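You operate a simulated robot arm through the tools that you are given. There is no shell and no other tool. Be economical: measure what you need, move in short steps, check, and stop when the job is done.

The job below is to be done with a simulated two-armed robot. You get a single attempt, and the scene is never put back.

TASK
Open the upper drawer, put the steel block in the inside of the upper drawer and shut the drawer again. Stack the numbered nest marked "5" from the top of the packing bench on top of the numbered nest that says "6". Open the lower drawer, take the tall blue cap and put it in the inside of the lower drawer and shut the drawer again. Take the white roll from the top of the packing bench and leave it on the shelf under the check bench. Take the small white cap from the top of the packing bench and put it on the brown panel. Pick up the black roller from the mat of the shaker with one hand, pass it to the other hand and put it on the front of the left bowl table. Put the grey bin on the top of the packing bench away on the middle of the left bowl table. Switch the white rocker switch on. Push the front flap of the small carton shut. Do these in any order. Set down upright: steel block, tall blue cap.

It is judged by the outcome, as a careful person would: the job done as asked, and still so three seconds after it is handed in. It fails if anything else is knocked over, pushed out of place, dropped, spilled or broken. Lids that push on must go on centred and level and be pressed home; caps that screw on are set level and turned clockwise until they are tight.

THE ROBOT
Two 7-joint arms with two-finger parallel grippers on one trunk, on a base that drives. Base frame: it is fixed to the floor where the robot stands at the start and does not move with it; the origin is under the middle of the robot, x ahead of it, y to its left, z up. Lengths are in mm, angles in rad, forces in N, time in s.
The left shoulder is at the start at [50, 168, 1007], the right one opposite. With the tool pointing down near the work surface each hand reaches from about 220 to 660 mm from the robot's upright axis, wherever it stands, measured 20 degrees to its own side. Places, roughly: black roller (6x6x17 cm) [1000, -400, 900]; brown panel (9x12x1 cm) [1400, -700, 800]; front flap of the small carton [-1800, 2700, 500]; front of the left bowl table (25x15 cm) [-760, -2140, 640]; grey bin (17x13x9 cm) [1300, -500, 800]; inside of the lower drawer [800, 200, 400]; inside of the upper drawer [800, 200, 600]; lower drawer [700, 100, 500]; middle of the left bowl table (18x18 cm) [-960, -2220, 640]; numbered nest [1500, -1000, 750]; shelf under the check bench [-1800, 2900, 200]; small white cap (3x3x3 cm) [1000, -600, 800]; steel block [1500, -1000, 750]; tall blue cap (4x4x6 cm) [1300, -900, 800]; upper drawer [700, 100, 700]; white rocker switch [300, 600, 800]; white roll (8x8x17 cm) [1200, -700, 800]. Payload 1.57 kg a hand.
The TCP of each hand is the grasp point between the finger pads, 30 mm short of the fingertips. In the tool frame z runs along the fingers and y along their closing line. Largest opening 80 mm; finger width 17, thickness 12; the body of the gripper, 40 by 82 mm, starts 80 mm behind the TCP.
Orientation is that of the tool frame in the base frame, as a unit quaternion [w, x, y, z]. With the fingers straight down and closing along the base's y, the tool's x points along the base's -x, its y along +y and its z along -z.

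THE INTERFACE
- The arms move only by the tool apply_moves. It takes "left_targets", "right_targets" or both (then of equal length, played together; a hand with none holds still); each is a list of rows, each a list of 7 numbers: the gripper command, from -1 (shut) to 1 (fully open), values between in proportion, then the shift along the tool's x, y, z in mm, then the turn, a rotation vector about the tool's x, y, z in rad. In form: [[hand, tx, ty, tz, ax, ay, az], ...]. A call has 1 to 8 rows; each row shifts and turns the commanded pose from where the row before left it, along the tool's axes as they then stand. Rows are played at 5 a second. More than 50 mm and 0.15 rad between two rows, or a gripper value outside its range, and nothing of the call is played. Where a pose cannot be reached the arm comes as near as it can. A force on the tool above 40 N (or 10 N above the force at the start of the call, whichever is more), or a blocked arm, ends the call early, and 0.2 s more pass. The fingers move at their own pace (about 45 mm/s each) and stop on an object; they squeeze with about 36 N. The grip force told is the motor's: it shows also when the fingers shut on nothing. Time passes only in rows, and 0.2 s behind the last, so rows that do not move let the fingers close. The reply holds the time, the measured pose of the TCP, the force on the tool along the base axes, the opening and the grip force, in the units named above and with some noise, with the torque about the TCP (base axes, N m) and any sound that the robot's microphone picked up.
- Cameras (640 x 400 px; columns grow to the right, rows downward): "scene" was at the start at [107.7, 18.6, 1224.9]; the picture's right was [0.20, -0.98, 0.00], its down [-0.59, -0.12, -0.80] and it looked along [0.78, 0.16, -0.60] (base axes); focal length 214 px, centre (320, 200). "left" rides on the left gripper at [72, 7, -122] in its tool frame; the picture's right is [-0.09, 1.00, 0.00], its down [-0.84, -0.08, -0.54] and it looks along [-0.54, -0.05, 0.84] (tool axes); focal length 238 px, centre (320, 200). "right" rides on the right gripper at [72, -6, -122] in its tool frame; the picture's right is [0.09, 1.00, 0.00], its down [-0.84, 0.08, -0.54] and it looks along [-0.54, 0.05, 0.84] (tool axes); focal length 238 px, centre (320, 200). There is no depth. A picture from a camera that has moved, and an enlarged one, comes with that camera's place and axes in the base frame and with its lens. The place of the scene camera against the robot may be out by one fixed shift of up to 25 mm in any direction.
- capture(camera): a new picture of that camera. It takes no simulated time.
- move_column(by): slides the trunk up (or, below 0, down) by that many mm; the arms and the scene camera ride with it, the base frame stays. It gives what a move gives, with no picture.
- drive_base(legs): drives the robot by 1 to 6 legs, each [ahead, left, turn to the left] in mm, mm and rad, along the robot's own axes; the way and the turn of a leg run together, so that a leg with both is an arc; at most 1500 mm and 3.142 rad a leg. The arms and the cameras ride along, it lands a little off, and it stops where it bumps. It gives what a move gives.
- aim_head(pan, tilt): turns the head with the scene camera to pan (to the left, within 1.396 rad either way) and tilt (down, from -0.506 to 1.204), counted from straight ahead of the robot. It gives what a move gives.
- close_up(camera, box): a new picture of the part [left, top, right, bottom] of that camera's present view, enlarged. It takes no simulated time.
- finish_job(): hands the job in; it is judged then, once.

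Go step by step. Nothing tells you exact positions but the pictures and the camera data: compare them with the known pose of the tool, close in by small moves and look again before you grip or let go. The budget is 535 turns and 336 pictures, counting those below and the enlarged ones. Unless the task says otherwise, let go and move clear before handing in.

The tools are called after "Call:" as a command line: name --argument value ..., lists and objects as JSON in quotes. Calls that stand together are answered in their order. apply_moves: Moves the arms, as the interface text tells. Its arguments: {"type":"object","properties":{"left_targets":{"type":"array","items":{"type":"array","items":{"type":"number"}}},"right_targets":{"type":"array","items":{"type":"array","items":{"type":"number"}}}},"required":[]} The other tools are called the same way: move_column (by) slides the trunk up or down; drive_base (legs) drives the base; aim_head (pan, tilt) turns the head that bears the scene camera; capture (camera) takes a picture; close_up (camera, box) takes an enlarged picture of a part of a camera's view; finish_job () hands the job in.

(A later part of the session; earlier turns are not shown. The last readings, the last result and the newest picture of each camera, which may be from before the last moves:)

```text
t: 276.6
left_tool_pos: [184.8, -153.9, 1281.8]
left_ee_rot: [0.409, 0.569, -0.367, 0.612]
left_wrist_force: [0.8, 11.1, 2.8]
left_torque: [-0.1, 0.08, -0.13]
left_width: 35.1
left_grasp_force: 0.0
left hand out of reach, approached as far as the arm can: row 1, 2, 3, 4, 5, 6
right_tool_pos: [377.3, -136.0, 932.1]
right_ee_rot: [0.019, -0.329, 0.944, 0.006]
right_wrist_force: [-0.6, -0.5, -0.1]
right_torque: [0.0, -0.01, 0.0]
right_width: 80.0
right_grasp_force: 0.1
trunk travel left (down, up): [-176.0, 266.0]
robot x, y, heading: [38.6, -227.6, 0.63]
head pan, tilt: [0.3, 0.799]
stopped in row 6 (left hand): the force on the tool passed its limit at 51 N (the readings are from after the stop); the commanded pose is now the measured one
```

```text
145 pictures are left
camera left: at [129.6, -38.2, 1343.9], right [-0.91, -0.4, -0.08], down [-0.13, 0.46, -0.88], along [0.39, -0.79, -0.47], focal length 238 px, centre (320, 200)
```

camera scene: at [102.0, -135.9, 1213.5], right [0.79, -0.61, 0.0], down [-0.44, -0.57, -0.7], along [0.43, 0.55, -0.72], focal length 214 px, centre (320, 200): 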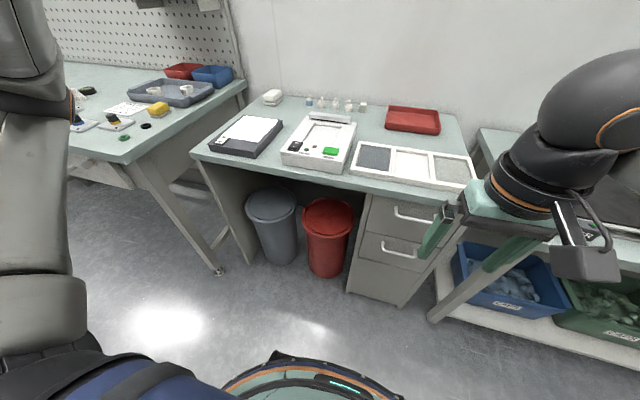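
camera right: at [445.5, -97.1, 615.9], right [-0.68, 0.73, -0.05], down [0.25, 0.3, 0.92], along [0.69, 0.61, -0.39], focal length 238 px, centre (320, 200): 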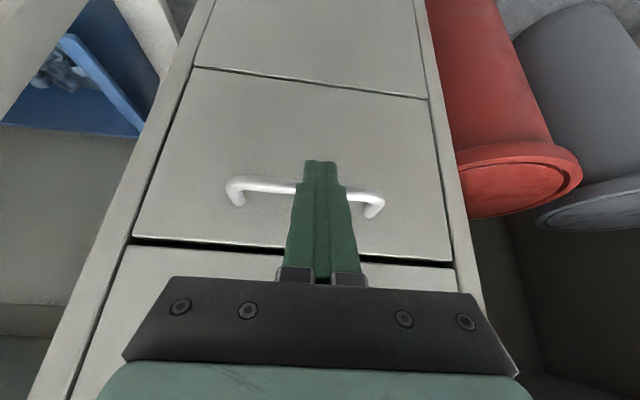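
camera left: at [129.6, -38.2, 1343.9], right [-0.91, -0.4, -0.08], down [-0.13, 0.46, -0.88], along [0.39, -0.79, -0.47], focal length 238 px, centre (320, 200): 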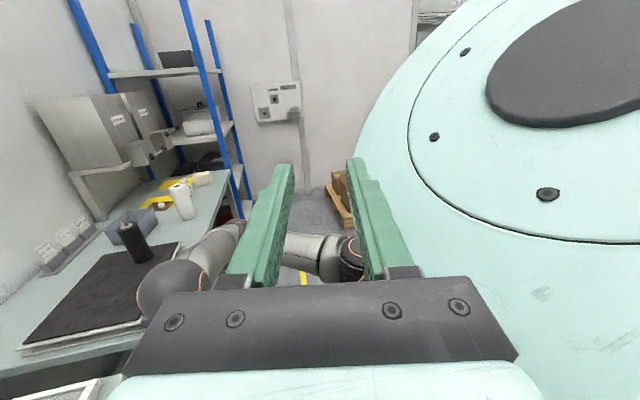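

It is just touching the head shell. Move the hand ahead (tool −y) and then down.

Call:
apply_moves --left_targets '[[0, 0, -25, 0, 0, 0, 0], [0, 0, -40, 0, 0, 0, 0], [0, 0, -40, 0, 0, 0, 0], [0, 0, -40, 0, 0, 0, 0], [0, 0, -40, -20, 0, 0, 0]]'

Call:
apply_moves --left_targets '[[0, -30, -20, -20, 0, 0, 0], [0, -30, -20, -20, 0, 0, 0], [0, -40, 0, -20, 0, 0, 0], [0, -40, 0, -20, 0, 0, 0], [0, -40, 0, -20, 0, 0, 0]]'

Call:
capture --camera "scene"

```text
t: 277.8
left_tool_pos: [224.5, -169.7, 1282.1]
left_ee_rot: [0.406, 0.572, -0.366, 0.612]
left_wrist_force: [-0.6, 0.9, 0.0]
left_torque: [0.02, -0.02, -0.01]
left_width: 40.0
left_grasp_force: 0.0
left hand out of reach, approached as far as the arm can: row 1, 2, 3, 4, 5
right_tool_pos: [376.3, -135.9, 930.9]
right_ee_rot: [0.019, -0.329, 0.944, 0.005]
right_wrist_force: [0.2, 0.1, 0.1]
right_torque: [-0.02, 0.0, -0.01]
right_width: 80.0
right_grasp_force: 0.0
trunk travel left (down, up): [-176.0, 266.0]
robot x, y, heading: [35.8, -226.7, 0.633]
head pan, tilt: [0.3, 0.799]
```

```text
t: 278.2
left_tool_pos: [223.8, -168.9, 1273.9]
left_ee_rot: [0.413, 0.557, -0.354, 0.627]
left_wrist_force: [2.2, -0.4, 6.9]
left_torque: [-0.29, 0.11, 0.04]
left_width: 39.0
left_grasp_force: 0.1
left hand out of reach, approached as far as the arm can: row 1, 2
right_tool_pos: [378.3, -134.8, 930.1]
right_ee_rot: [0.019, -0.329, 0.944, 0.006]
right_wrist_force: [-0.1, -0.8, 0.4]
right_torque: [0.02, 0.04, -0.01]
right_width: 80.0
right_grasp_force: 0.0
trunk travel left (down, up): [-176.0, 266.0]
robot x, y, heading: [35.9, -222.0, 0.632]
head pan, tilt: [0.3, 0.799]
stopped in row 2 (left hand): the force on the tool passed its limit at 51 N (the readings are from after the stop); the commanded pose is now the measured one
```

```text
144 pictures are left
camera scene: at [100.5, -135.5, 1212.7], right [0.8, -0.6, 0.0], down [-0.43, -0.58, -0.69], along [0.41, 0.55, -0.72], focal length 214 px, centre (320, 200)
```

scene: 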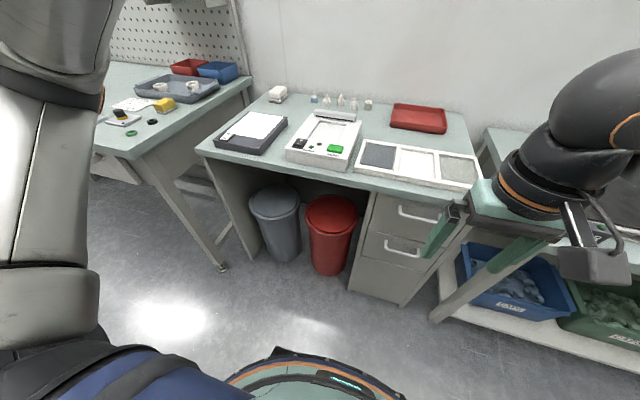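

Call:
apply_moves --left_targets '[[0, 15, 0, -30, 0, 0, 0], [0, 10, 0, -40, 0, 0, 0], [0, 0, -10, -45, 0, 0, 0], [0, 0, -10, -45, 0, 0, 0], [0, 0, -20, -40, 0, 0, 0]]'

Call:
capture --camera "left"

```text
t: 279.4
left_tool_pos: [135.7, -108.8, 1337.2]
left_ee_rot: [0.411, 0.56, -0.354, 0.626]
left_wrist_force: [0.3, 0.4, -0.1]
left_torque: [0.02, -0.03, -0.01]
left_width: 40.2
left_grasp_force: 0.0
left hand out of reach, approached as far as the arm can: row 1, 2, 3, 4, 5
right_tool_pos: [376.3, -136.0, 930.2]
right_ee_rot: [0.019, -0.329, 0.944, 0.005]
right_wrist_force: [-0.3, -0.4, -0.2]
right_torque: [0.01, 0.01, 0.02]
right_width: 80.0
right_grasp_force: 0.0
trunk travel left (down, up): [-176.0, 266.0]
robot x, y, heading: [37.1, -227.1, 0.626]
head pan, tilt: [0.3, 0.799]
```

```text
143 pictures are left
camera left: at [76.9, 9.0, 1394.0], right [-0.91, -0.42, -0.07], down [-0.12, 0.42, -0.9], along [0.41, -0.8, -0.43], focal length 238 px, centre (320, 200)
```

left: 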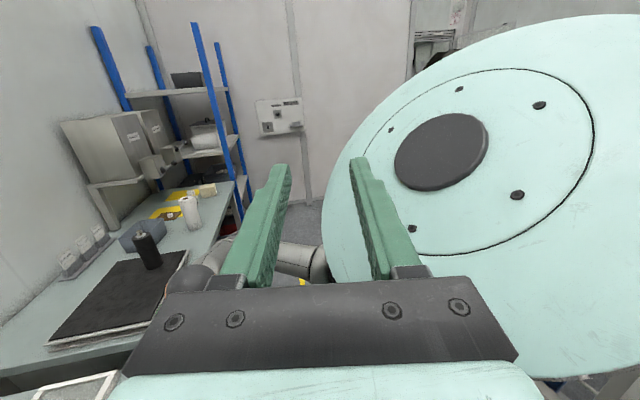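

The orientation pins the arm. Undo part of the rotation to free it, staying above the head.

Call:
apply_moves --left_targets '[[0, 10, -15, 0, 0.1, 0.0457, -0.0997], [0, 10, -15, 0, 0.1, 0.0457, -0.0997], [0, 0, -15, 0, 0.1, 0.0457, -0.0997], [0, 0, -15, 0, 0.1, 0.0457, -0.0997], [0, 0, -15, 0, 0.1, 0.0457, -0.0997], [0, 0, -15, 0, 0.1, 0.0457, -0.0997], [0, 0, -15, 0, 0.1, 0.0457, -0.0997]]'

Call:
capture --camera "left"

```text
t: 281.1
left_tool_pos: [210.8, -47.3, 1318.7]
left_ee_rot: [0.435, 0.645, 0.149, 0.61]
left_wrist_force: [-0.7, -0.8, -0.5]
left_torque: [0.0, -0.02, -0.02]
left_width: 39.8
left_grasp_force: 0.1
right_tool_pos: [377.9, -135.9, 932.0]
right_ee_rot: [0.019, -0.328, 0.944, 0.006]
right_wrist_force: [-0.6, 0.5, -0.2]
right_torque: [-0.02, -0.01, 0.02]
right_width: 80.0
right_grasp_force: 0.0
trunk travel left (down, up): [-176.0, 266.0]
robot x, y, heading: [35.4, -224.0, 0.629]
head pan, tilt: [0.3, 0.799]
```

```text
142 pictures are left
camera left: at [110.6, 47.9, 1355.7], right [-0.35, -0.64, 0.68], down [-0.65, -0.36, -0.67], along [0.67, -0.68, -0.29], focal length 238 px, centre (320, 200)
```

left: 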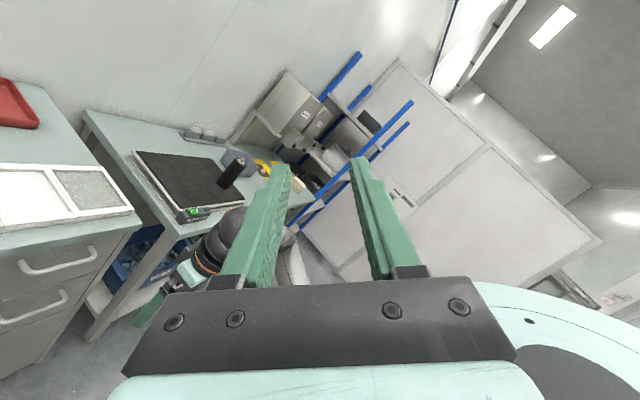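

Free again. Move it ahead of the body, then roll so the closing direction is horizontal (pointing ahead‑right, camera up) — a good receiving posture.

Call:
apply_moves --left_targets '[[0, 24, -24, 21, 0, 0, 0], [0, 24, -24, 21, 0, 0, 0], [0, 24, -24, 21, 0, 0, 0], [0, 24, -24, 21, 0, 0, 0], [0, 0, 0, 0, 0, 0, 0.14], [0, 0, 0, 0, 0, 0, 0.14], [0, 0, 0, 0, 0, 0, 0.14]]'

Call:
apply_moves --left_targets '[[0, 0, 0, 0, 0, 0, 0.14], [0, 0, 0, 0, 0, 0, 0.14], [0, -20, 0, 0, 0, 0, 0.14], [0, -40, 0, 0, 0, 0, 0], [0, -40, 0, 0, 0, 0, 0], [0, -40, 0, 0, 0, 0, 0]]'

Call:
capture --camera "left"

```text
t: 282.6
left_tool_pos: [339.9, 43.0, 1320.1]
left_ee_rot: [0.297, 0.663, 0.011, 0.687]
left_wrist_force: [-0.4, 0.3, -0.3]
left_torque: [0.0, 0.01, -0.01]
left_width: 40.0
left_grasp_force: 0.2
right_tool_pos: [377.0, -135.6, 929.8]
right_ee_rot: [0.019, -0.329, 0.944, 0.006]
right_wrist_force: [-0.5, 0.4, -0.6]
right_torque: [0.0, 0.01, 0.01]
right_width: 80.0
right_grasp_force: 0.1
trunk travel left (down, up): [-176.0, 266.0]
robot x, y, heading: [37.4, -224.0, 0.634]
head pan, tilt: [0.3, 0.799]
```

```text
t: 284.1
left_tool_pos: [356.1, 32.2, 1178.3]
left_ee_rot: [0.149, 0.651, -0.127, 0.734]
left_wrist_force: [-0.5, 0.1, 1.0]
left_torque: [0.0, 0.02, -0.02]
left_width: 40.1
left_grasp_force: 0.0
right_tool_pos: [377.1, -136.3, 931.2]
right_ee_rot: [0.019, -0.329, 0.944, 0.006]
right_wrist_force: [0.1, 0.5, 0.5]
right_torque: [0.03, -0.01, -0.01]
right_width: 79.9
right_grasp_force: 0.1
trunk travel left (down, up): [-176.0, 266.0]
robot x, y, heading: [35.1, -225.0, 0.627]
head pan, tilt: [0.3, 0.799]
```

```text
141 pictures are left
camera left: at [233.5, 78.7, 1235.9], right [-0.37, -0.92, -0.08], down [-0.38, 0.23, -0.9], along [0.85, -0.3, -0.43], focal length 238 px, centre (320, 200)
```

left: 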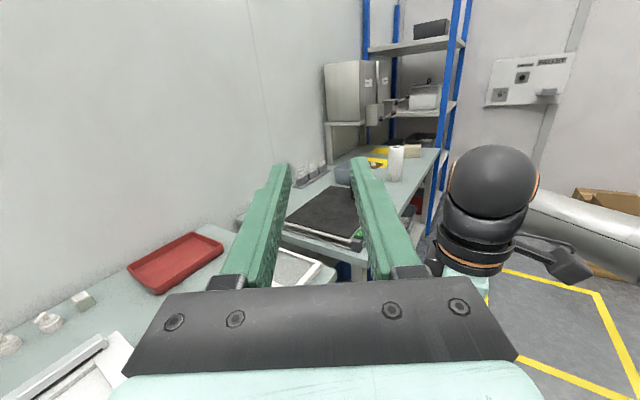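

Great posture. Park the left hand to the left and travel to the roller.

Call:
apply_moves --left_targets '[[1, 0, -19, -32, 0, 0, 0], [1, 0, -19, -32, 0, 0, 0], [1, 0, -19, -32, 0, 0, 0], [1, 0, -19, -32, 0, 0, 0]]'

Call:
drive_base --legs '[[0, -590, 0], [130, 0, 0]]'

Call:
aim_head --pan -0.1 --tilt 0.75

Call:
capture --camera "scene"

Call:
capture --camera "right"

```text
t: 285.1
left_tool_pos: [265.8, 152.8, 1165.1]
left_ee_rot: [0.148, 0.651, -0.127, 0.733]
left_wrist_force: [-0.6, -0.4, 0.6]
left_torque: [0.05, 0.0, 0.01]
left_width: 80.3
left_grasp_force: 0.2
right_tool_pos: [376.3, -135.2, 930.4]
right_ee_rot: [0.019, -0.329, 0.944, 0.006]
right_wrist_force: [-0.1, 0.7, -0.3]
right_torque: [0.02, 0.02, 0.0]
right_width: 80.1
right_grasp_force: 0.0
trunk travel left (down, up): [-176.0, 266.0]
robot x, y, heading: [38.0, -223.3, 0.633]
head pan, tilt: [0.3, 0.799]
```

```text
t: 291.6
left_tool_pos: [718.6, -246.2, 1165.0]
left_ee_rot: [0.149, 0.65, -0.127, 0.734]
left_wrist_force: [0.0, -0.3, 0.8]
left_torque: [0.03, -0.03, 0.01]
left_width: 79.8
left_grasp_force: 0.0
right_tool_pos: [828.5, -533.5, 930.9]
right_ee_rot: [0.018, -0.33, 0.944, 0.005]
right_wrist_force: [-0.3, -0.9, 0.4]
right_torque: [0.0, -0.01, -0.03]
right_width: 79.9
right_grasp_force: 0.2
trunk travel left (down, up): [-176.0, 266.0]
robot x, y, heading: [488.6, -622.3, 0.632]
head pan, tilt: [0.3, 0.799]
```

```text
t: 292.4
left_tool_pos: [718.9, -246.3, 1164.7]
left_ee_rot: [0.147, 0.651, -0.126, 0.734]
left_wrist_force: [-0.6, -0.1, -0.2]
left_torque: [0.01, 0.02, -0.02]
left_width: 80.1
left_grasp_force: 0.0
right_tool_pos: [829.2, -533.6, 930.7]
right_ee_rot: [0.019, -0.33, 0.944, 0.005]
right_wrist_force: [-1.0, -0.2, 0.4]
right_torque: [0.02, -0.01, 0.02]
right_width: 80.0
right_grasp_force: 0.0
trunk travel left (down, up): [-176.0, 266.0]
robot x, y, heading: [488.7, -623.1, 0.634]
head pan, tilt: [-0.099, 0.75]
```

```text
140 pictures are left
camera scene: at [576.2, -556.6, 1217.5], right [0.51, -0.86, 0.0], down [-0.59, -0.35, -0.73], along [0.63, 0.37, -0.68], focal length 214 px, centre (320, 200)
```

scene: 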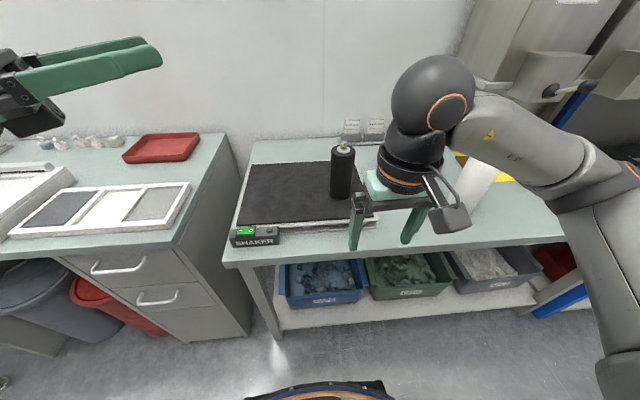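

```text
139 pictures are left
camera right: at [772.7, -586.7, 1049.3], right [-0.69, 0.72, -0.01], down [0.59, 0.57, 0.57], along [0.42, 0.39, -0.82], focal length 238 px, centre (320, 200)
```

right: 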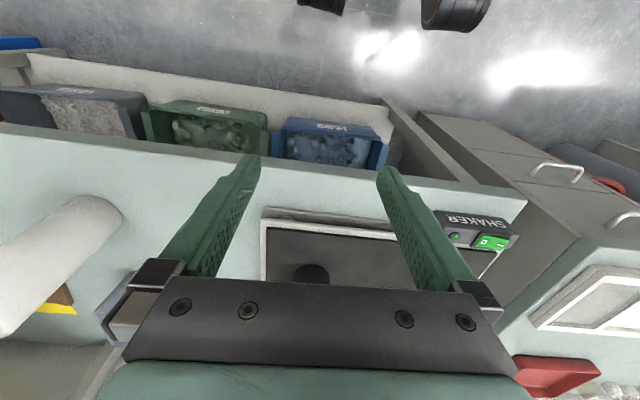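

Roller base at ~[1007, -384] on the mat. Tilt the right hand forward and approach it horizontally with open fingers.

Call:
drive_base --legs '[[30, 0, 0]]'

Call:
apply_moves --right_targets '[[1, -5, 5, -10, 0, -0.145, 0], [1, -5, 5, -10, 0, -0.145, 0], [1, -5, 5, 0, 0, -0.145, 0], [1, -5, 4, 0, 0, -0.145, 0], [1, -33, 0, 23, 0, 0, 0]]'

Call:
capture --camera "right"

```text
t: 293.3
left_tool_pos: [742.2, -229.0, 1164.7]
left_ee_rot: [0.148, 0.65, -0.127, 0.734]
left_wrist_force: [-0.5, 0.1, -0.4]
left_torque: [0.03, 0.01, 0.0]
left_width: 79.9
left_grasp_force: 0.0
right_tool_pos: [852.3, -517.4, 930.6]
right_ee_rot: [0.018, -0.33, 0.944, 0.006]
right_wrist_force: [0.2, -0.2, 0.3]
right_torque: [0.0, 0.01, 0.01]
right_width: 80.0
right_grasp_force: 0.1
trunk travel left (down, up): [-176.0, 266.0]
robot x, y, heading: [516.0, -606.5, 0.632]
head pan, tilt: [-0.099, 0.75]
```

```text
t: 294.5
left_tool_pos: [741.2, -228.4, 1163.5]
left_ee_rot: [0.147, 0.65, -0.125, 0.735]
left_wrist_force: [-0.2, 0.8, 0.4]
left_torque: [0.0, 0.01, 0.01]
left_width: 79.6
left_grasp_force: 0.0
right_tool_pos: [885.9, -464.6, 956.8]
right_ee_rot: [0.289, -0.315, 0.899, 0.1]
right_wrist_force: [-0.1, 0.0, -0.7]
right_torque: [0.0, 0.0, -0.02]
right_width: 80.0
right_grasp_force: 0.0
trunk travel left (down, up): [-176.0, 266.0]
robot x, y, heading: [513.8, -605.0, 0.635]
head pan, tilt: [-0.099, 0.75]
```

```text
138 pictures are left
camera right: at [789.5, -550.7, 1014.0], right [-0.68, 0.73, -0.05], down [0.24, 0.29, 0.93], along [0.69, 0.62, -0.37], focal length 238 px, centre (320, 200)
```

right: 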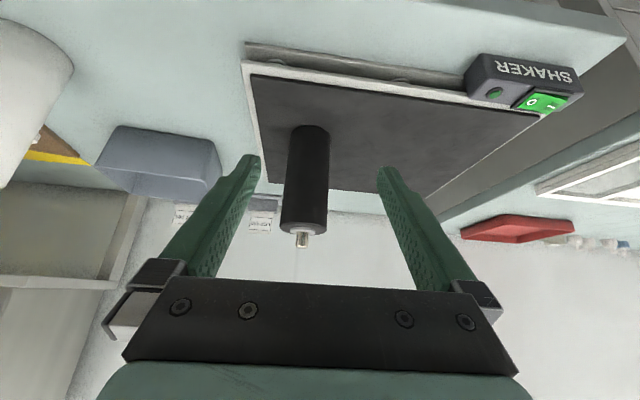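

Roller centre ~[1000, -388], body top ≈941. Straddle it at z≈915 and grip.

Call:
apply_moves --right_targets '[[1, -22, -2, 28, 0, 0, 0], [1, -22, -2, 28, 0, 0, 0], [1, -22, -1, 28, 0, 0, 0]]'

Call:
capture --camera "right"

```text
t: 295.3
left_tool_pos: [742.6, -227.7, 1165.8]
left_ee_rot: [0.148, 0.651, -0.127, 0.734]
left_wrist_force: [0.1, -0.2, -0.7]
left_torque: [0.01, 0.03, 0.03]
left_width: 80.1
left_grasp_force: 0.0
right_tool_pos: [970.7, -408.2, 925.4]
right_ee_rot: [0.288, -0.315, 0.899, 0.1]
right_wrist_force: [0.3, 1.7, 0.7]
right_torque: [0.01, 0.02, 0.01]
right_width: 80.2
right_grasp_force: 0.1
trunk travel left (down, up): [-176.0, 266.0]
robot x, y, heading: [513.4, -608.9, 0.629]
head pan, tilt: [-0.099, 0.75]
```

```text
137 pictures are left
camera right: at [873.3, -492.2, 982.5], right [-0.68, 0.73, -0.06], down [0.24, 0.29, 0.93], along [0.7, 0.62, -0.37], focal length 238 px, centre (320, 200)
```

right: 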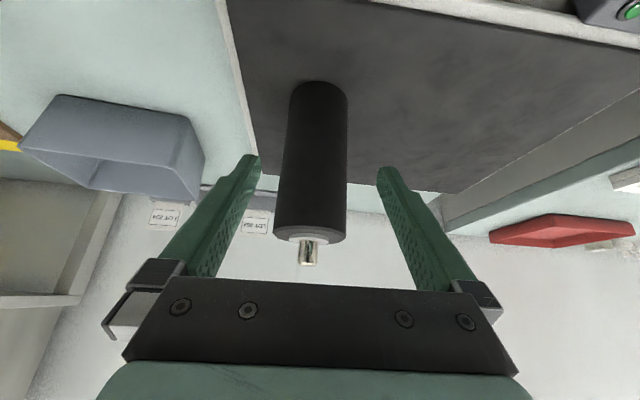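

Call:
apply_moves --right_targets '[[1, -15, -2, 15, 0, 0, 0], [1, -15, -1, 15, 0, 0, 0], [-1, 0, 0, 0, 0, 0, 0], [-1, 0, 0, 0, 0, 0, 0], [-1, 0, 0, 0, 0, 0, 0]]'

Call:
capture --camera "right"

```text
t: 296.5
left_tool_pos: [741.5, -227.5, 1165.9]
left_ee_rot: [0.148, 0.65, -0.126, 0.735]
left_wrist_force: [-0.4, -0.2, -0.4]
left_torque: [-0.01, -0.02, 0.0]
left_width: 80.1
left_grasp_force: 0.2
right_tool_pos: [1005.4, -384.2, 919.6]
right_ee_rot: [0.288, -0.314, 0.899, 0.099]
right_wrist_force: [0.8, -0.7, -1.5]
right_torque: [0.01, -0.1, -0.08]
right_width: 58.1
right_grasp_force: 28.4
trunk travel left (down, up): [-176.0, 266.0]
robot x, y, heading: [514.8, -605.9, 0.634]
head pan, tilt: [-0.099, 0.75]
```

```text
136 pictures are left
camera right: at [907.5, -468.5, 976.0], right [-0.68, 0.73, -0.06], down [0.24, 0.29, 0.93], along [0.7, 0.62, -0.37], focal length 238 px, centre (320, 200)
```

right: 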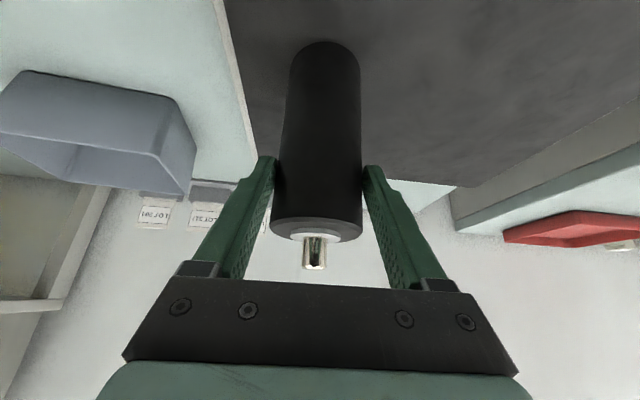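

Gripped (58 mm). Lift and back away from the bench.

Call:
apply_moves --right_targets '[[-1, 0, 0, 0, 0, 0, 0], [-1, -12, 0, -16, 0, 0, 0], [-1, -23, 0, -32, 0, 0, 0]]'

Call:
drive_base --legs '[[-230, 0, 0]]'

Call:
aim_head --pan 0.1 --tilt 0.5

Call:
capture --camera "scene"

Call:
capture --camera "left"

```text
t: 297.3
left_tool_pos: [740.5, -228.5, 1165.3]
left_ee_rot: [0.147, 0.651, -0.126, 0.734]
left_wrist_force: [0.7, 0.3, -0.6]
left_torque: [0.05, 0.01, -0.03]
left_width: 80.0
left_grasp_force: 0.0
right_tool_pos: [1004.3, -381.6, 978.1]
right_ee_rot: [0.287, -0.315, 0.899, 0.1]
right_wrist_force: [0.1, 0.4, -2.8]
right_torque: [-0.02, 0.02, -0.01]
right_width: 58.0
right_grasp_force: 35.7
trunk travel left (down, up): [-176.0, 266.0]
robot x, y, heading: [517.4, -607.8, 0.633]
head pan, tilt: [-0.099, 0.75]
```

```text
t: 299.0
left_tool_pos: [556.9, -363.8, 1164.7]
left_ee_rot: [0.148, 0.65, -0.126, 0.734]
left_wrist_force: [0.2, -0.7, -0.2]
left_torque: [0.0, -0.02, 0.02]
left_width: 79.9
left_grasp_force: 0.1
right_tool_pos: [819.9, -519.4, 977.2]
right_ee_rot: [0.288, -0.313, 0.899, 0.1]
right_wrist_force: [-1.1, 0.5, -3.7]
right_torque: [-0.04, 0.07, -0.03]
right_width: 57.7
right_grasp_force: 35.7
trunk travel left (down, up): [-176.0, 266.0]
robot x, y, heading: [329.0, -742.1, 0.63]
head pan, tilt: [-0.099, 0.75]
```

```text
t: 299.8
left_tool_pos: [558.0, -364.0, 1163.5]
left_ee_rot: [0.148, 0.651, -0.126, 0.734]
left_wrist_force: [0.1, 0.0, -0.4]
left_torque: [-0.01, 0.0, 0.03]
left_width: 79.8
left_grasp_force: 0.0
right_tool_pos: [821.0, -518.5, 978.1]
right_ee_rot: [0.288, -0.314, 0.899, 0.1]
right_wrist_force: [-0.2, -0.2, -3.8]
right_torque: [-0.06, 0.08, 0.02]
right_width: 57.7
right_grasp_force: 36.1
trunk travel left (down, up): [-176.0, 266.0]
robot x, y, heading: [331.1, -738.3, 0.633]
head pan, tilt: [0.099, 0.499]
```

```text
135 pictures are left
camera scene: at [412.3, -655.6, 1239.4], right [0.67, -0.74, 0.0], down [-0.36, -0.32, -0.88], along [0.65, 0.59, -0.48], focal length 214 px, centre (320, 200)
```

scene: 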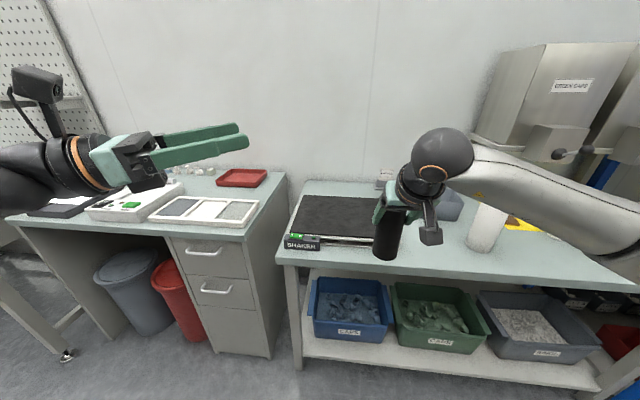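

```text
134 pictures are left
camera left: at [435.5, -318.7, 1222.2], right [-0.37, -0.93, -0.08], down [-0.38, 0.23, -0.9], along [0.85, -0.3, -0.43], focal length 238 px, centre (320, 200)
```

left: 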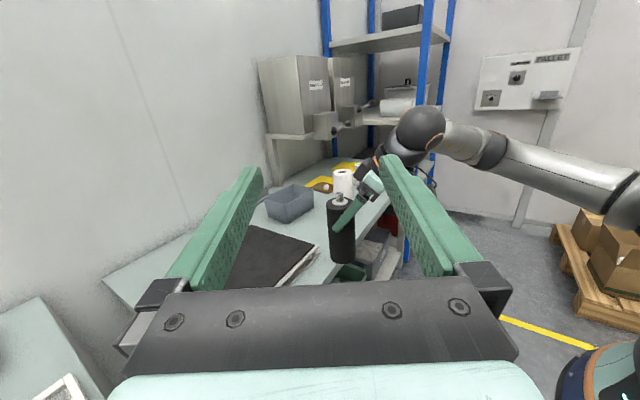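

Ideal view: roller held ahead. Bring it more to the centre with the right hand and lower/level the left hand.

Call:
apply_moves --left_targets '[[1, -45, 0, 0, 0, -0.06, 0], [1, -45, 0, 0, 0, -0.06, 0], [1, -45, 0, 0, 0, 0, 0], [1, -45, 0, 0, 0, 0, 0], [1, -45, 0, 0, 0, 0, 0], [1, -35, 0, 0, 0, 0, 0]]' --right_targets '[[-1, 0, 40, 0, 0, 0, 0], [-1, 0, 40, 0, 0, 0, 0], [-1, 0, 0, 0, 0, 0, 0], [-1, 0, 0, 0, 0, 0, 0], [-1, 0, 0, 0, 0, 0, 0], [-1, 0, 0, 0, 0, 0, 0]]'

Call:
capture --camera "left"

```text
t: 301.2
left_tool_pos: [564.8, -369.2, 903.8]
left_ee_rot: [0.14, 0.693, -0.134, 0.694]
left_wrist_force: [-0.5, 0.2, -0.3]
left_torque: [-0.02, 0.0, 0.0]
left_width: 79.8
left_grasp_force: 0.0
right_tool_pos: [772.1, -455.4, 975.8]
right_ee_rot: [0.288, -0.313, 0.9, 0.099]
right_wrist_force: [1.5, -0.7, -3.5]
right_torque: [-0.05, 0.09, 0.02]
right_width: 58.1
right_grasp_force: 35.7
trunk travel left (down, up): [-176.0, 266.0]
robot x, y, heading: [330.8, -741.7, 0.625]
head pan, tilt: [0.099, 0.499]
```

```text
133 pictures are left
camera left: at [449.4, -326.6, 976.3], right [-0.38, -0.92, -0.08], down [-0.47, 0.27, -0.84], along [0.8, -0.28, -0.54], focal length 238 px, centre (320, 200)
```

left: 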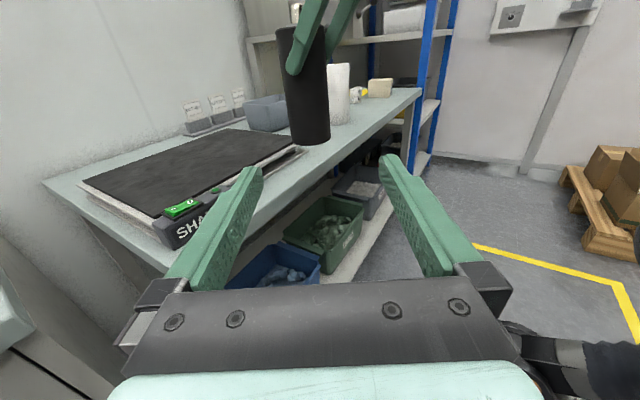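

Perfectly lined up: 224 mm straight along the left fingers. Advance most of the way.

Call:
apply_moves --left_targets '[[1, -4, 0, 40, 0, 0, 0], [1, -4, 0, 40, 0, 0, 0], [1, 0, 0, 40, 0, 0, 0], [1, 0, 0, 30, 0, 0, 0]]'

Call:
capture --camera "left"

Call:
capture --camera "scene"

```text
t: 302.2
left_tool_pos: [697.7, -374.8, 916.8]
left_ee_rot: [0.142, 0.694, -0.136, 0.693]
left_wrist_force: [-0.4, 0.1, -0.6]
left_torque: [-0.01, -0.01, 0.02]
left_width: 79.8
left_grasp_force: 0.1
left hand out of reach, approached as far as the arm can: row 1, 2, 3, 4
right_tool_pos: [771.1, -456.6, 976.2]
right_ee_rot: [0.288, -0.314, 0.899, 0.1]
right_wrist_force: [0.4, 0.1, -3.3]
right_torque: [-0.06, 0.02, 0.02]
right_width: 57.8
right_grasp_force: 36.5
trunk travel left (down, up): [-176.0, 266.0]
robot x, y, heading: [329.2, -743.0, 0.631]
head pan, tilt: [0.099, 0.499]
```

```text
132 pictures are left
camera left: at [584.3, -332.1, 989.9], right [-0.39, -0.92, -0.08], down [-0.47, 0.27, -0.84], along [0.79, -0.28, -0.54], focal length 238 px, centre (320, 200)
```

left: 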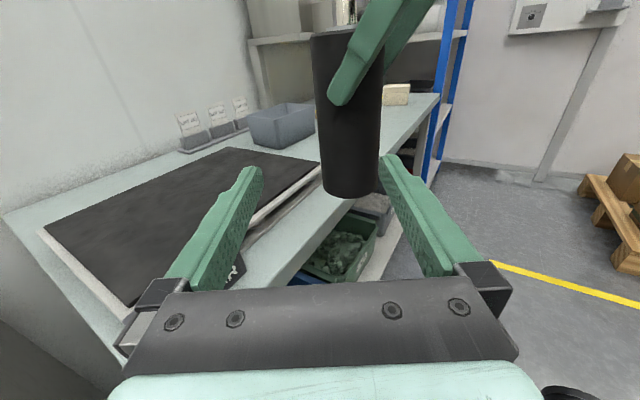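

```text
131 pictures are left
camera scene: at [412.5, -655.7, 1239.4], right [0.67, -0.74, 0.0], down [-0.36, -0.32, -0.88], along [0.65, 0.59, -0.48], focal length 214 px, centre (320, 200)
```

scene: 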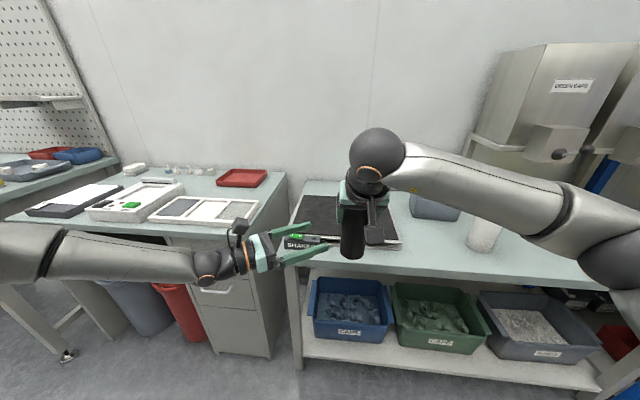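

Left reach ends here; bring the roller to the left hand instead with the right arm: align, then slide in between the fingers.

Call:
apply_moves --right_targets '[[-1, -33, 25, 23, 0, 0, 0], [-1, 14, 28, -10, 0, 0, 0]]'

Call:
capture --camera "left"

```text
t: 302.8
left_tool_pos: [697.7, -374.8, 918.5]
left_ee_rot: [0.143, 0.694, -0.136, 0.693]
left_wrist_force: [-0.2, 0.0, -0.2]
left_torque: [0.01, 0.01, 0.0]
left_width: 80.0
left_grasp_force: 0.0
right_tool_pos: [756.3, -400.5, 977.8]
right_ee_rot: [0.288, -0.313, 0.899, 0.1]
right_wrist_force: [-0.2, -0.1, -4.5]
right_torque: [-0.05, 0.06, 0.01]
right_width: 57.9
right_grasp_force: 36.0
trunk travel left (down, up): [-176.0, 266.0]
robot x, y, heading: [326.5, -741.4, 0.633]
head pan, tilt: [0.099, 0.499]
```

```text
130 pictures are left
camera left: at [583.7, -331.9, 989.9], right [-0.39, -0.92, -0.08], down [-0.47, 0.27, -0.84], along [0.79, -0.28, -0.54], focal length 238 px, centre (320, 200)
```

left: 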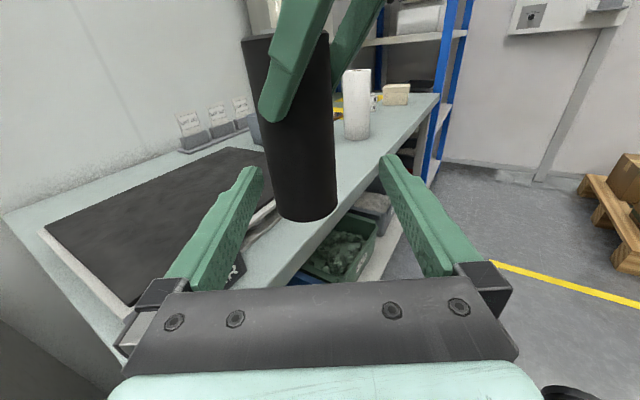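

Call:
apply_moves --right_targets '[[-1, 14, 27, -9.5, 0, 0, 0], [-1, 11, 22, -7.5, 0, 0, 0]]'

Call:
capture --camera "left"

Call:
capture --camera "scene"

```text
t: 303.4
left_tool_pos: [699.1, -373.0, 916.5]
left_ee_rot: [0.141, 0.695, -0.133, 0.693]
left_wrist_force: [-1.1, 10.4, -0.7]
left_torque: [0.02, 0.11, 0.37]
left_width: 79.8
left_grasp_force: 0.1
right_tool_pos: [701.4, -381.3, 978.0]
right_ee_rot: [0.287, -0.314, 0.9, 0.097]
right_wrist_force: [0.4, -11.4, -3.1]
right_torque: [-0.69, -0.14, -0.32]
right_width: 57.9
right_grasp_force: 35.5
trunk travel left (down, up): [-176.0, 266.0]
robot x, y, heading: [332.5, -743.1, 0.632]
head pan, tilt: [0.099, 0.499]
```

```text
129 pictures are left
camera left: at [583.4, -330.1, 989.7], right [-0.38, -0.92, -0.08], down [-0.47, 0.27, -0.84], along [0.79, -0.28, -0.54], focal length 238 px, centre (320, 200)
```

left: 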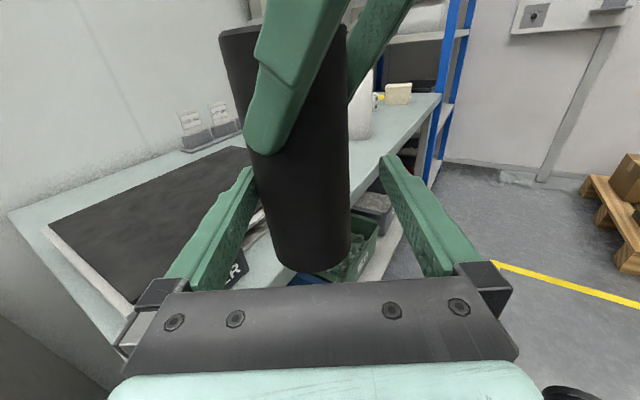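

```text
128 pictures are left
camera scene: at [411.8, -655.4, 1239.5], right [0.67, -0.74, 0.0], down [-0.36, -0.32, -0.88], along [0.65, 0.59, -0.48], focal length 214 px, centre (320, 200)
```

scene: 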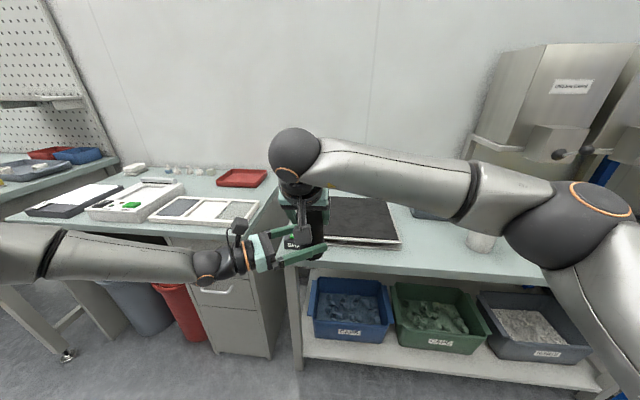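

The roller is 8 mm toward one finger. Nudge, then close the left hand on it.

Call:
apply_moves --right_targets '[[-1, 6, -4, -4, 0, 0, 0], [-1, 0, 0, 0, 0, 0, 0], [-1, 0, 0, 0, 0, 0, 0], [-1, 0, 0, 0, 0, 0, 0], [-1, 0, 0, 0, 0, 0, 0]]' --left_targets '[[1, 0, 0, 0, 0, 0, 0], [-1, 0, 0, 0, 0, 0, 0], [-1, 0, 0, 0, 0, 0, 0], [-1, 0, 0, 0, 0, 0, 0], [-1, 0, 0, 0, 0, 0, 0]]'

Call:
capture --camera "left"

```text
t: 304.6
left_tool_pos: [698.7, -371.0, 915.5]
left_ee_rot: [0.141, 0.695, -0.134, 0.692]
left_wrist_force: [24.1, 18.7, -3.9]
left_torque: [-0.45, 1.08, 0.09]
left_width: 57.5
left_grasp_force: 35.9
right_tool_pos: [697.3, -388.8, 975.7]
right_ee_rot: [0.284, -0.316, 0.9, 0.1]
right_wrist_force: [-24.0, -18.6, 4.9]
right_torque: [-0.57, 0.42, 0.25]
right_width: 57.5
right_grasp_force: 36.0
trunk travel left (down, up): [-176.0, 266.0]
robot x, y, heading: [324.3, -735.7, 0.635]
head pan, tilt: [0.099, 0.499]
```

```text
127 pictures are left
camera left: at [584.4, -329.6, 989.3], right [-0.38, -0.92, -0.08], down [-0.48, 0.27, -0.84], along [0.79, -0.28, -0.54], focal length 238 px, centre (320, 200)
```

left: 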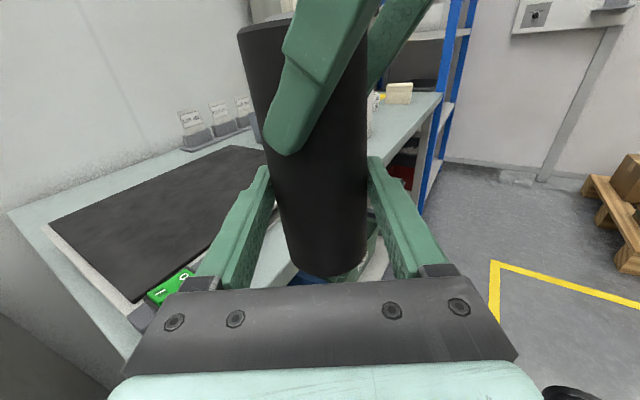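

Both hands hold it. Release the right hand and retreat it up and back.

Call:
apply_moves --right_targets '[[1, 0, 0, 0, 0, 0, 0], [1, 0, 0, 0, 0, 0, 0], [1, 0, 0, 0, 0, 0, 0], [1, 0, -5, -30, 0, 0, 0], [1, 0, -10, -40, 0, 0, 0], [1, 0, -25, -35, 0, 0, 0], [1, 10, -40, -10, 0, 0, 0], [1, 10, -40, 0, 0, 0, 0]]'

Call:
capture --camera "left"

Call:
capture --camera "scene"

```text
t: 306.4
left_tool_pos: [697.9, -376.1, 917.7]
left_ee_rot: [0.143, 0.694, -0.137, 0.693]
left_wrist_force: [0.5, -0.4, -0.1]
left_torque: [0.0, 0.03, -0.06]
left_width: 57.8
left_grasp_force: 36.0
right_tool_pos: [708.6, -536.2, 1059.6]
right_ee_rot: [0.287, -0.314, 0.899, 0.099]
right_wrist_force: [0.3, 0.4, 0.2]
right_torque: [-0.01, -0.01, 0.01]
right_width: 80.1
right_grasp_force: 0.0
trunk travel left (down, up): [-176.0, 266.0]
robot x, y, heading: [326.2, -742.1, 0.631]
head pan, tilt: [0.099, 0.499]
```

```text
126 pictures are left
camera left: at [583.9, -332.2, 990.0], right [-0.39, -0.92, -0.08], down [-0.47, 0.27, -0.84], along [0.79, -0.28, -0.54], focal length 238 px, centre (320, 200)
```

left: 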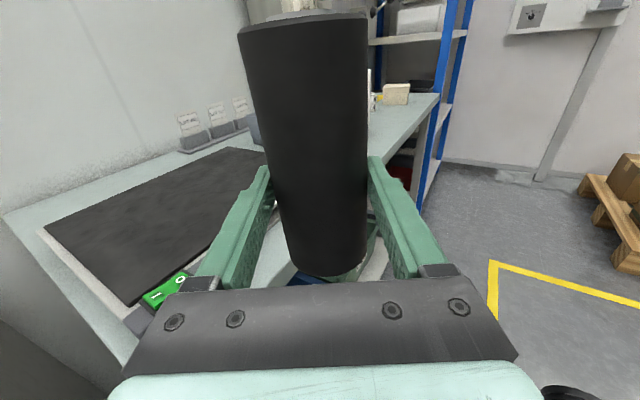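

```text
125 pictures are left
camera scene: at [412.4, -655.8, 1239.4], right [0.67, -0.74, 0.0], down [-0.36, -0.32, -0.88], along [0.65, 0.59, -0.48], focal length 214 px, centre (320, 200)
```

scene: 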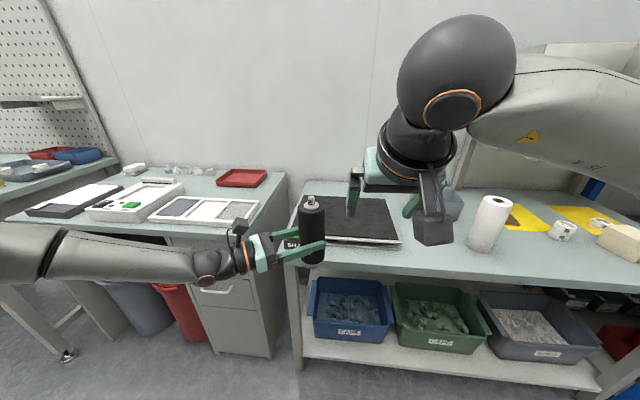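

Handover done. Next the grey bin: I'll grip its left side wall with the tilted right hand (the right side is shadowed by the white roll). Raise the left hand a little and drive in.

Call:
apply_moves --left_targets '[[-1, 35, 0, 0, 0, 0, 0], [-1, 35, 0, 0, 0, 0, 0]]'

Call:
drive_base --legs '[[0, -155, 0], [250, 0, 0]]'

Call:
capture --camera "right"

Call:
capture --camera "scene"

```text
t: 307.0
left_tool_pos: [697.6, -374.6, 990.4]
left_ee_rot: [0.14, 0.694, -0.136, 0.693]
left_wrist_force: [0.2, -0.3, -3.8]
left_torque: [0.01, 0.04, -0.01]
left_width: 57.8
left_grasp_force: 35.5
right_tool_pos: [709.0, -533.6, 1059.0]
right_ee_rot: [0.288, -0.314, 0.899, 0.101]
right_wrist_force: [0.2, -0.7, 0.4]
right_torque: [0.0, 0.01, 0.01]
right_width: 79.9
right_grasp_force: 0.1
trunk travel left (down, up): [-176.0, 266.0]
robot x, y, heading: [327.0, -739.6, 0.627]
head pan, tilt: [0.099, 0.499]
```

```text
t: 310.4
left_tool_pos: [991.7, -353.3, 988.9]
left_ee_rot: [0.139, 0.694, -0.135, 0.694]
left_wrist_force: [0.1, 0.2, -3.7]
left_torque: [0.0, 0.03, 0.01]
left_width: 57.5
left_grasp_force: 35.6
right_tool_pos: [1000.0, -513.2, 1058.4]
right_ee_rot: [0.288, -0.313, 0.9, 0.099]
right_wrist_force: [-0.2, -0.5, 0.0]
right_torque: [0.0, 0.02, 0.02]
right_width: 80.0
right_grasp_force: 0.0
trunk travel left (down, up): [-176.0, 266.0]
robot x, y, heading: [623.7, -719.8, 0.632]
head pan, tilt: [0.099, 0.499]
```

```text
124 pictures are left
camera right: at [902.7, -598.4, 1116.8], right [-0.68, 0.73, -0.06], down [0.24, 0.29, 0.93], along [0.7, 0.61, -0.37], focal length 238 px, centre (320, 200)
```

right: 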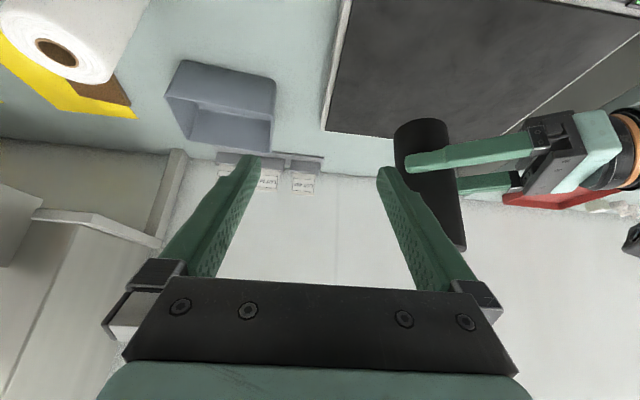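

```text
123 pictures are left
camera scene: at [704.4, -633.8, 1239.4], right [0.67, -0.75, 0.0], down [-0.36, -0.32, -0.88], along [0.65, 0.59, -0.48], focal length 214 px, centre (320, 200)
```

scene: 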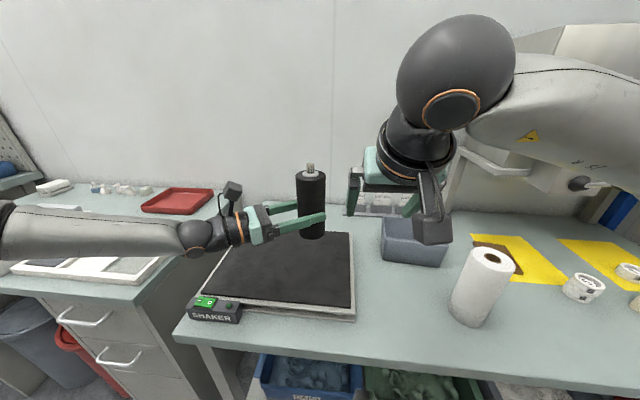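

Call:
close_up --camera "right" --box '[130, 30, 330, 155]'

```text
3.20 times, centred on (230, 92) of right
camera zoom: at [902.7, -598.4, 1116.8], right [-0.68, 0.73, -0.06], down [0.24, 0.29, 0.93], along [0.7, 0.61, -0.37], focal length 763 px, centre (608, 544)
```

zoom: 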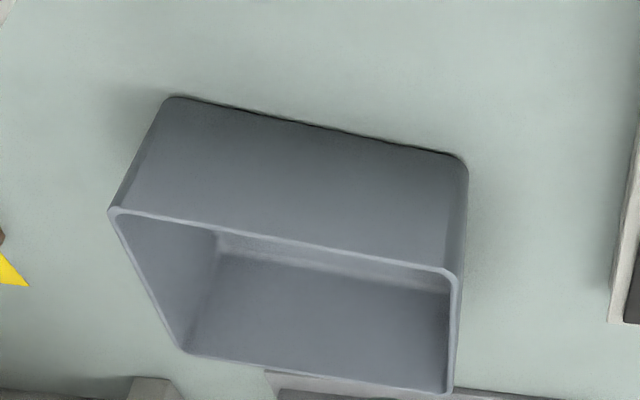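

Bin rim corners computed; left wall mid ≈[1243, -431], yaw needs −0.13. Drive 30 closer and move the right hand over the wall.

Call:
drive_base --legs '[[30, 0, 0]]'

Call:
apply_moves --right_targets '[[1, -25, -10, 32, 0.0375, 0, 0.0525], [1, -25, -10, 32, 0.0375, 0, 0.0525], [1, -25, -10, 32, 0, 0, 0], [1, -25, -10, 32, 0, 0, 0], [1, -25, -8, 32, 0, 0, 0]]'

Call:
capture --camera "right"

```text
t: 311.2
left_tool_pos: [1014.3, -335.9, 988.6]
left_ee_rot: [0.14, 0.694, -0.137, 0.693]
left_wrist_force: [0.2, 0.0, -4.6]
left_torque: [0.03, 0.02, 0.01]
left_width: 57.6
left_grasp_force: 36.6
right_tool_pos: [1024.9, -496.2, 1060.6]
right_ee_rot: [0.288, -0.312, 0.9, 0.099]
right_wrist_force: [-0.3, 1.2, -0.9]
right_torque: [0.01, 0.01, 0.0]
right_width: 79.9
right_grasp_force: 0.2
trunk travel left (down, up): [-176.0, 266.0]
robot x, y, heading: [644.4, -707.2, 0.627]
head pan, tilt: [0.099, 0.499]
```

```text
t: 312.4
left_tool_pos: [1015.4, -335.7, 989.4]
left_ee_rot: [0.141, 0.694, -0.136, 0.693]
left_wrist_force: [0.2, -0.7, -4.3]
left_torque: [-0.01, 0.01, -0.02]
left_width: 57.6
left_grasp_force: 36.1
right_tool_pos: [1213.2, -429.3, 1003.1]
right_ee_rot: [0.295, -0.255, 0.917, 0.081]
right_wrist_force: [-1.2, 0.6, 0.2]
right_torque: [0.02, 0.0, 0.02]
right_width: 79.9
right_grasp_force: 0.1
trunk travel left (down, up): [-176.0, 266.0]
robot x, y, heading: [645.1, -703.1, 0.634]
head pan, tilt: [0.099, 0.499]
```

```text
121 pictures are left
camera right: at [1104.9, -501.1, 1060.4], right [-0.58, 0.82, -0.06], down [0.27, 0.26, 0.93], along [0.77, 0.52, -0.37], focal length 238 px, centre (320, 200)
```

right: 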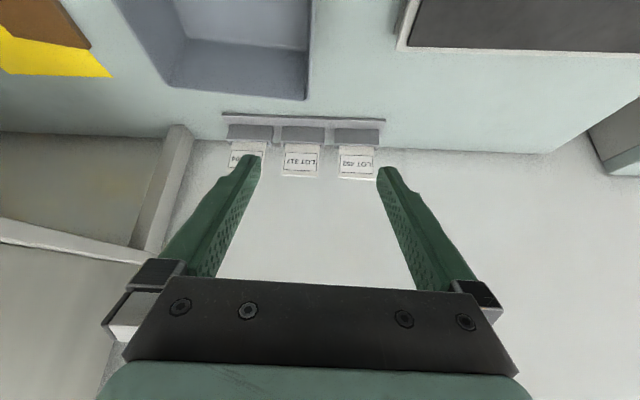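

Call:
apply_moves --right_targets '[[1, 0, -16, 0, 0, 0, 0], [1, 19, 0, 37, 0, 0, 0], [1, 19, 0, 37, 0, 0, 0]]'

Call:
capture --camera "right"

Call:
close_up --camera "scene" --box '[300, 140, 500, 265]'

```text
t: 313.2
left_tool_pos: [1014.9, -336.8, 989.5]
left_ee_rot: [0.141, 0.694, -0.136, 0.693]
left_wrist_force: [0.7, -0.1, -4.2]
left_torque: [0.02, 0.06, -0.02]
left_width: 57.5
left_grasp_force: 36.3
right_tool_pos: [1231.8, -437.9, 919.7]
right_ee_rot: [0.293, -0.254, 0.918, 0.08]
right_wrist_force: [0.2, -0.3, -0.5]
right_torque: [0.0, -0.02, 0.0]
right_width: 80.0
right_grasp_force: 0.1
trunk travel left (down, up): [-176.0, 266.0]
robot x, y, heading: [646.7, -703.3, 0.627]
head pan, tilt: [0.099, 0.499]
```

```text
120 pictures are left
camera right: at [1123.6, -509.6, 976.4], right [-0.58, 0.82, -0.06], down [0.27, 0.26, 0.93], along [0.77, 0.52, -0.37], focal length 238 px, centre (320, 200)
```

right: 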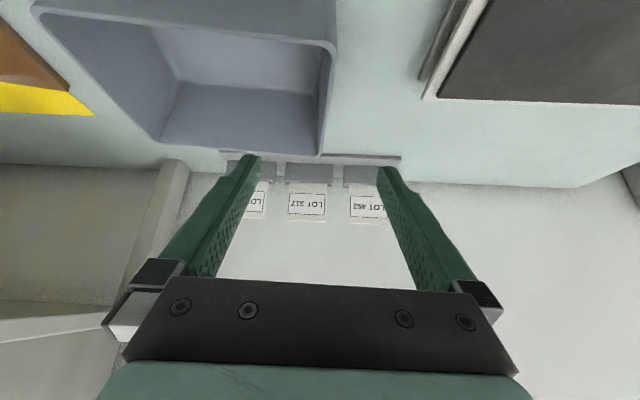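

```text
3.20 times, centred on (400, 202) of scene
camera zoom: at [728.4, -616.5, 1239.4], right [0.67, -0.75, 0.0], down [-0.36, -0.32, -0.88], along [0.65, 0.58, -0.48], focal length 686 px, centre (64, 192)
```

zoom: 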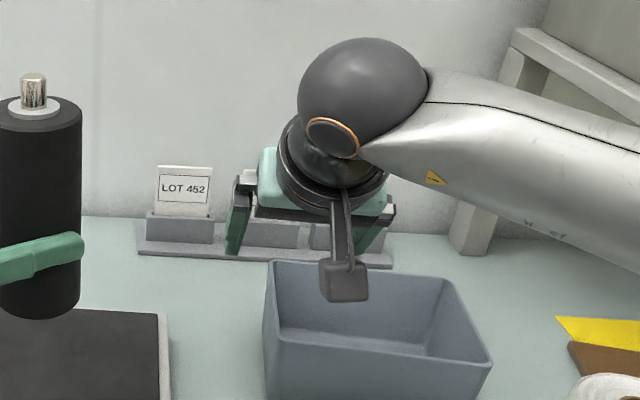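

Call:
apply_moves --right_targets '[[1, 20, 1, 34, 0, 0, 0], [1, 18, 1, 32, 0, 0, 0]]'

Call:
capture --camera "right"

```text
t: 313.8
left_tool_pos: [1014.6, -336.8, 990.1]
left_ee_rot: [0.141, 0.694, -0.137, 0.693]
left_wrist_force: [-0.3, 0.1, -3.3]
left_torque: [0.04, 0.03, 0.02]
left_width: 57.4
left_grasp_force: 35.7
right_tool_pos: [1239.5, -434.2, 844.4]
right_ee_rot: [0.293, -0.255, 0.918, 0.081]
right_wrist_force: [0.3, -0.2, 0.4]
right_torque: [-0.03, 0.02, 0.01]
right_width: 80.0
right_grasp_force: 0.2
trunk travel left (down, up): [-176.0, 266.0]
robot x, y, heading: [643.7, -700.4, 0.628]
head pan, tilt: [0.099, 0.499]
```

```text
118 pictures are left
camera right: at [1131.3, -505.1, 901.1], right [-0.58, 0.82, -0.06], down [0.27, 0.26, 0.93], along [0.77, 0.52, -0.37], focal length 238 px, centre (320, 200)
```

right: 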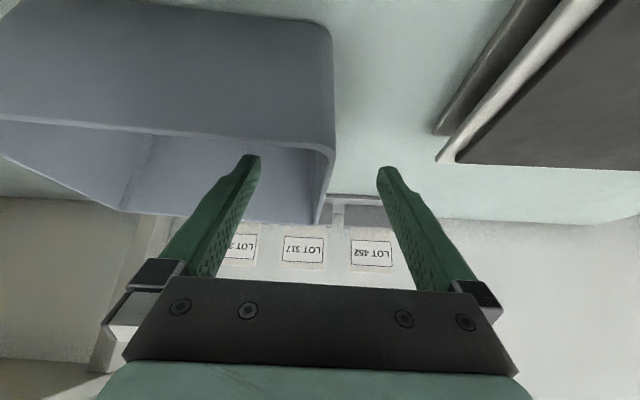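

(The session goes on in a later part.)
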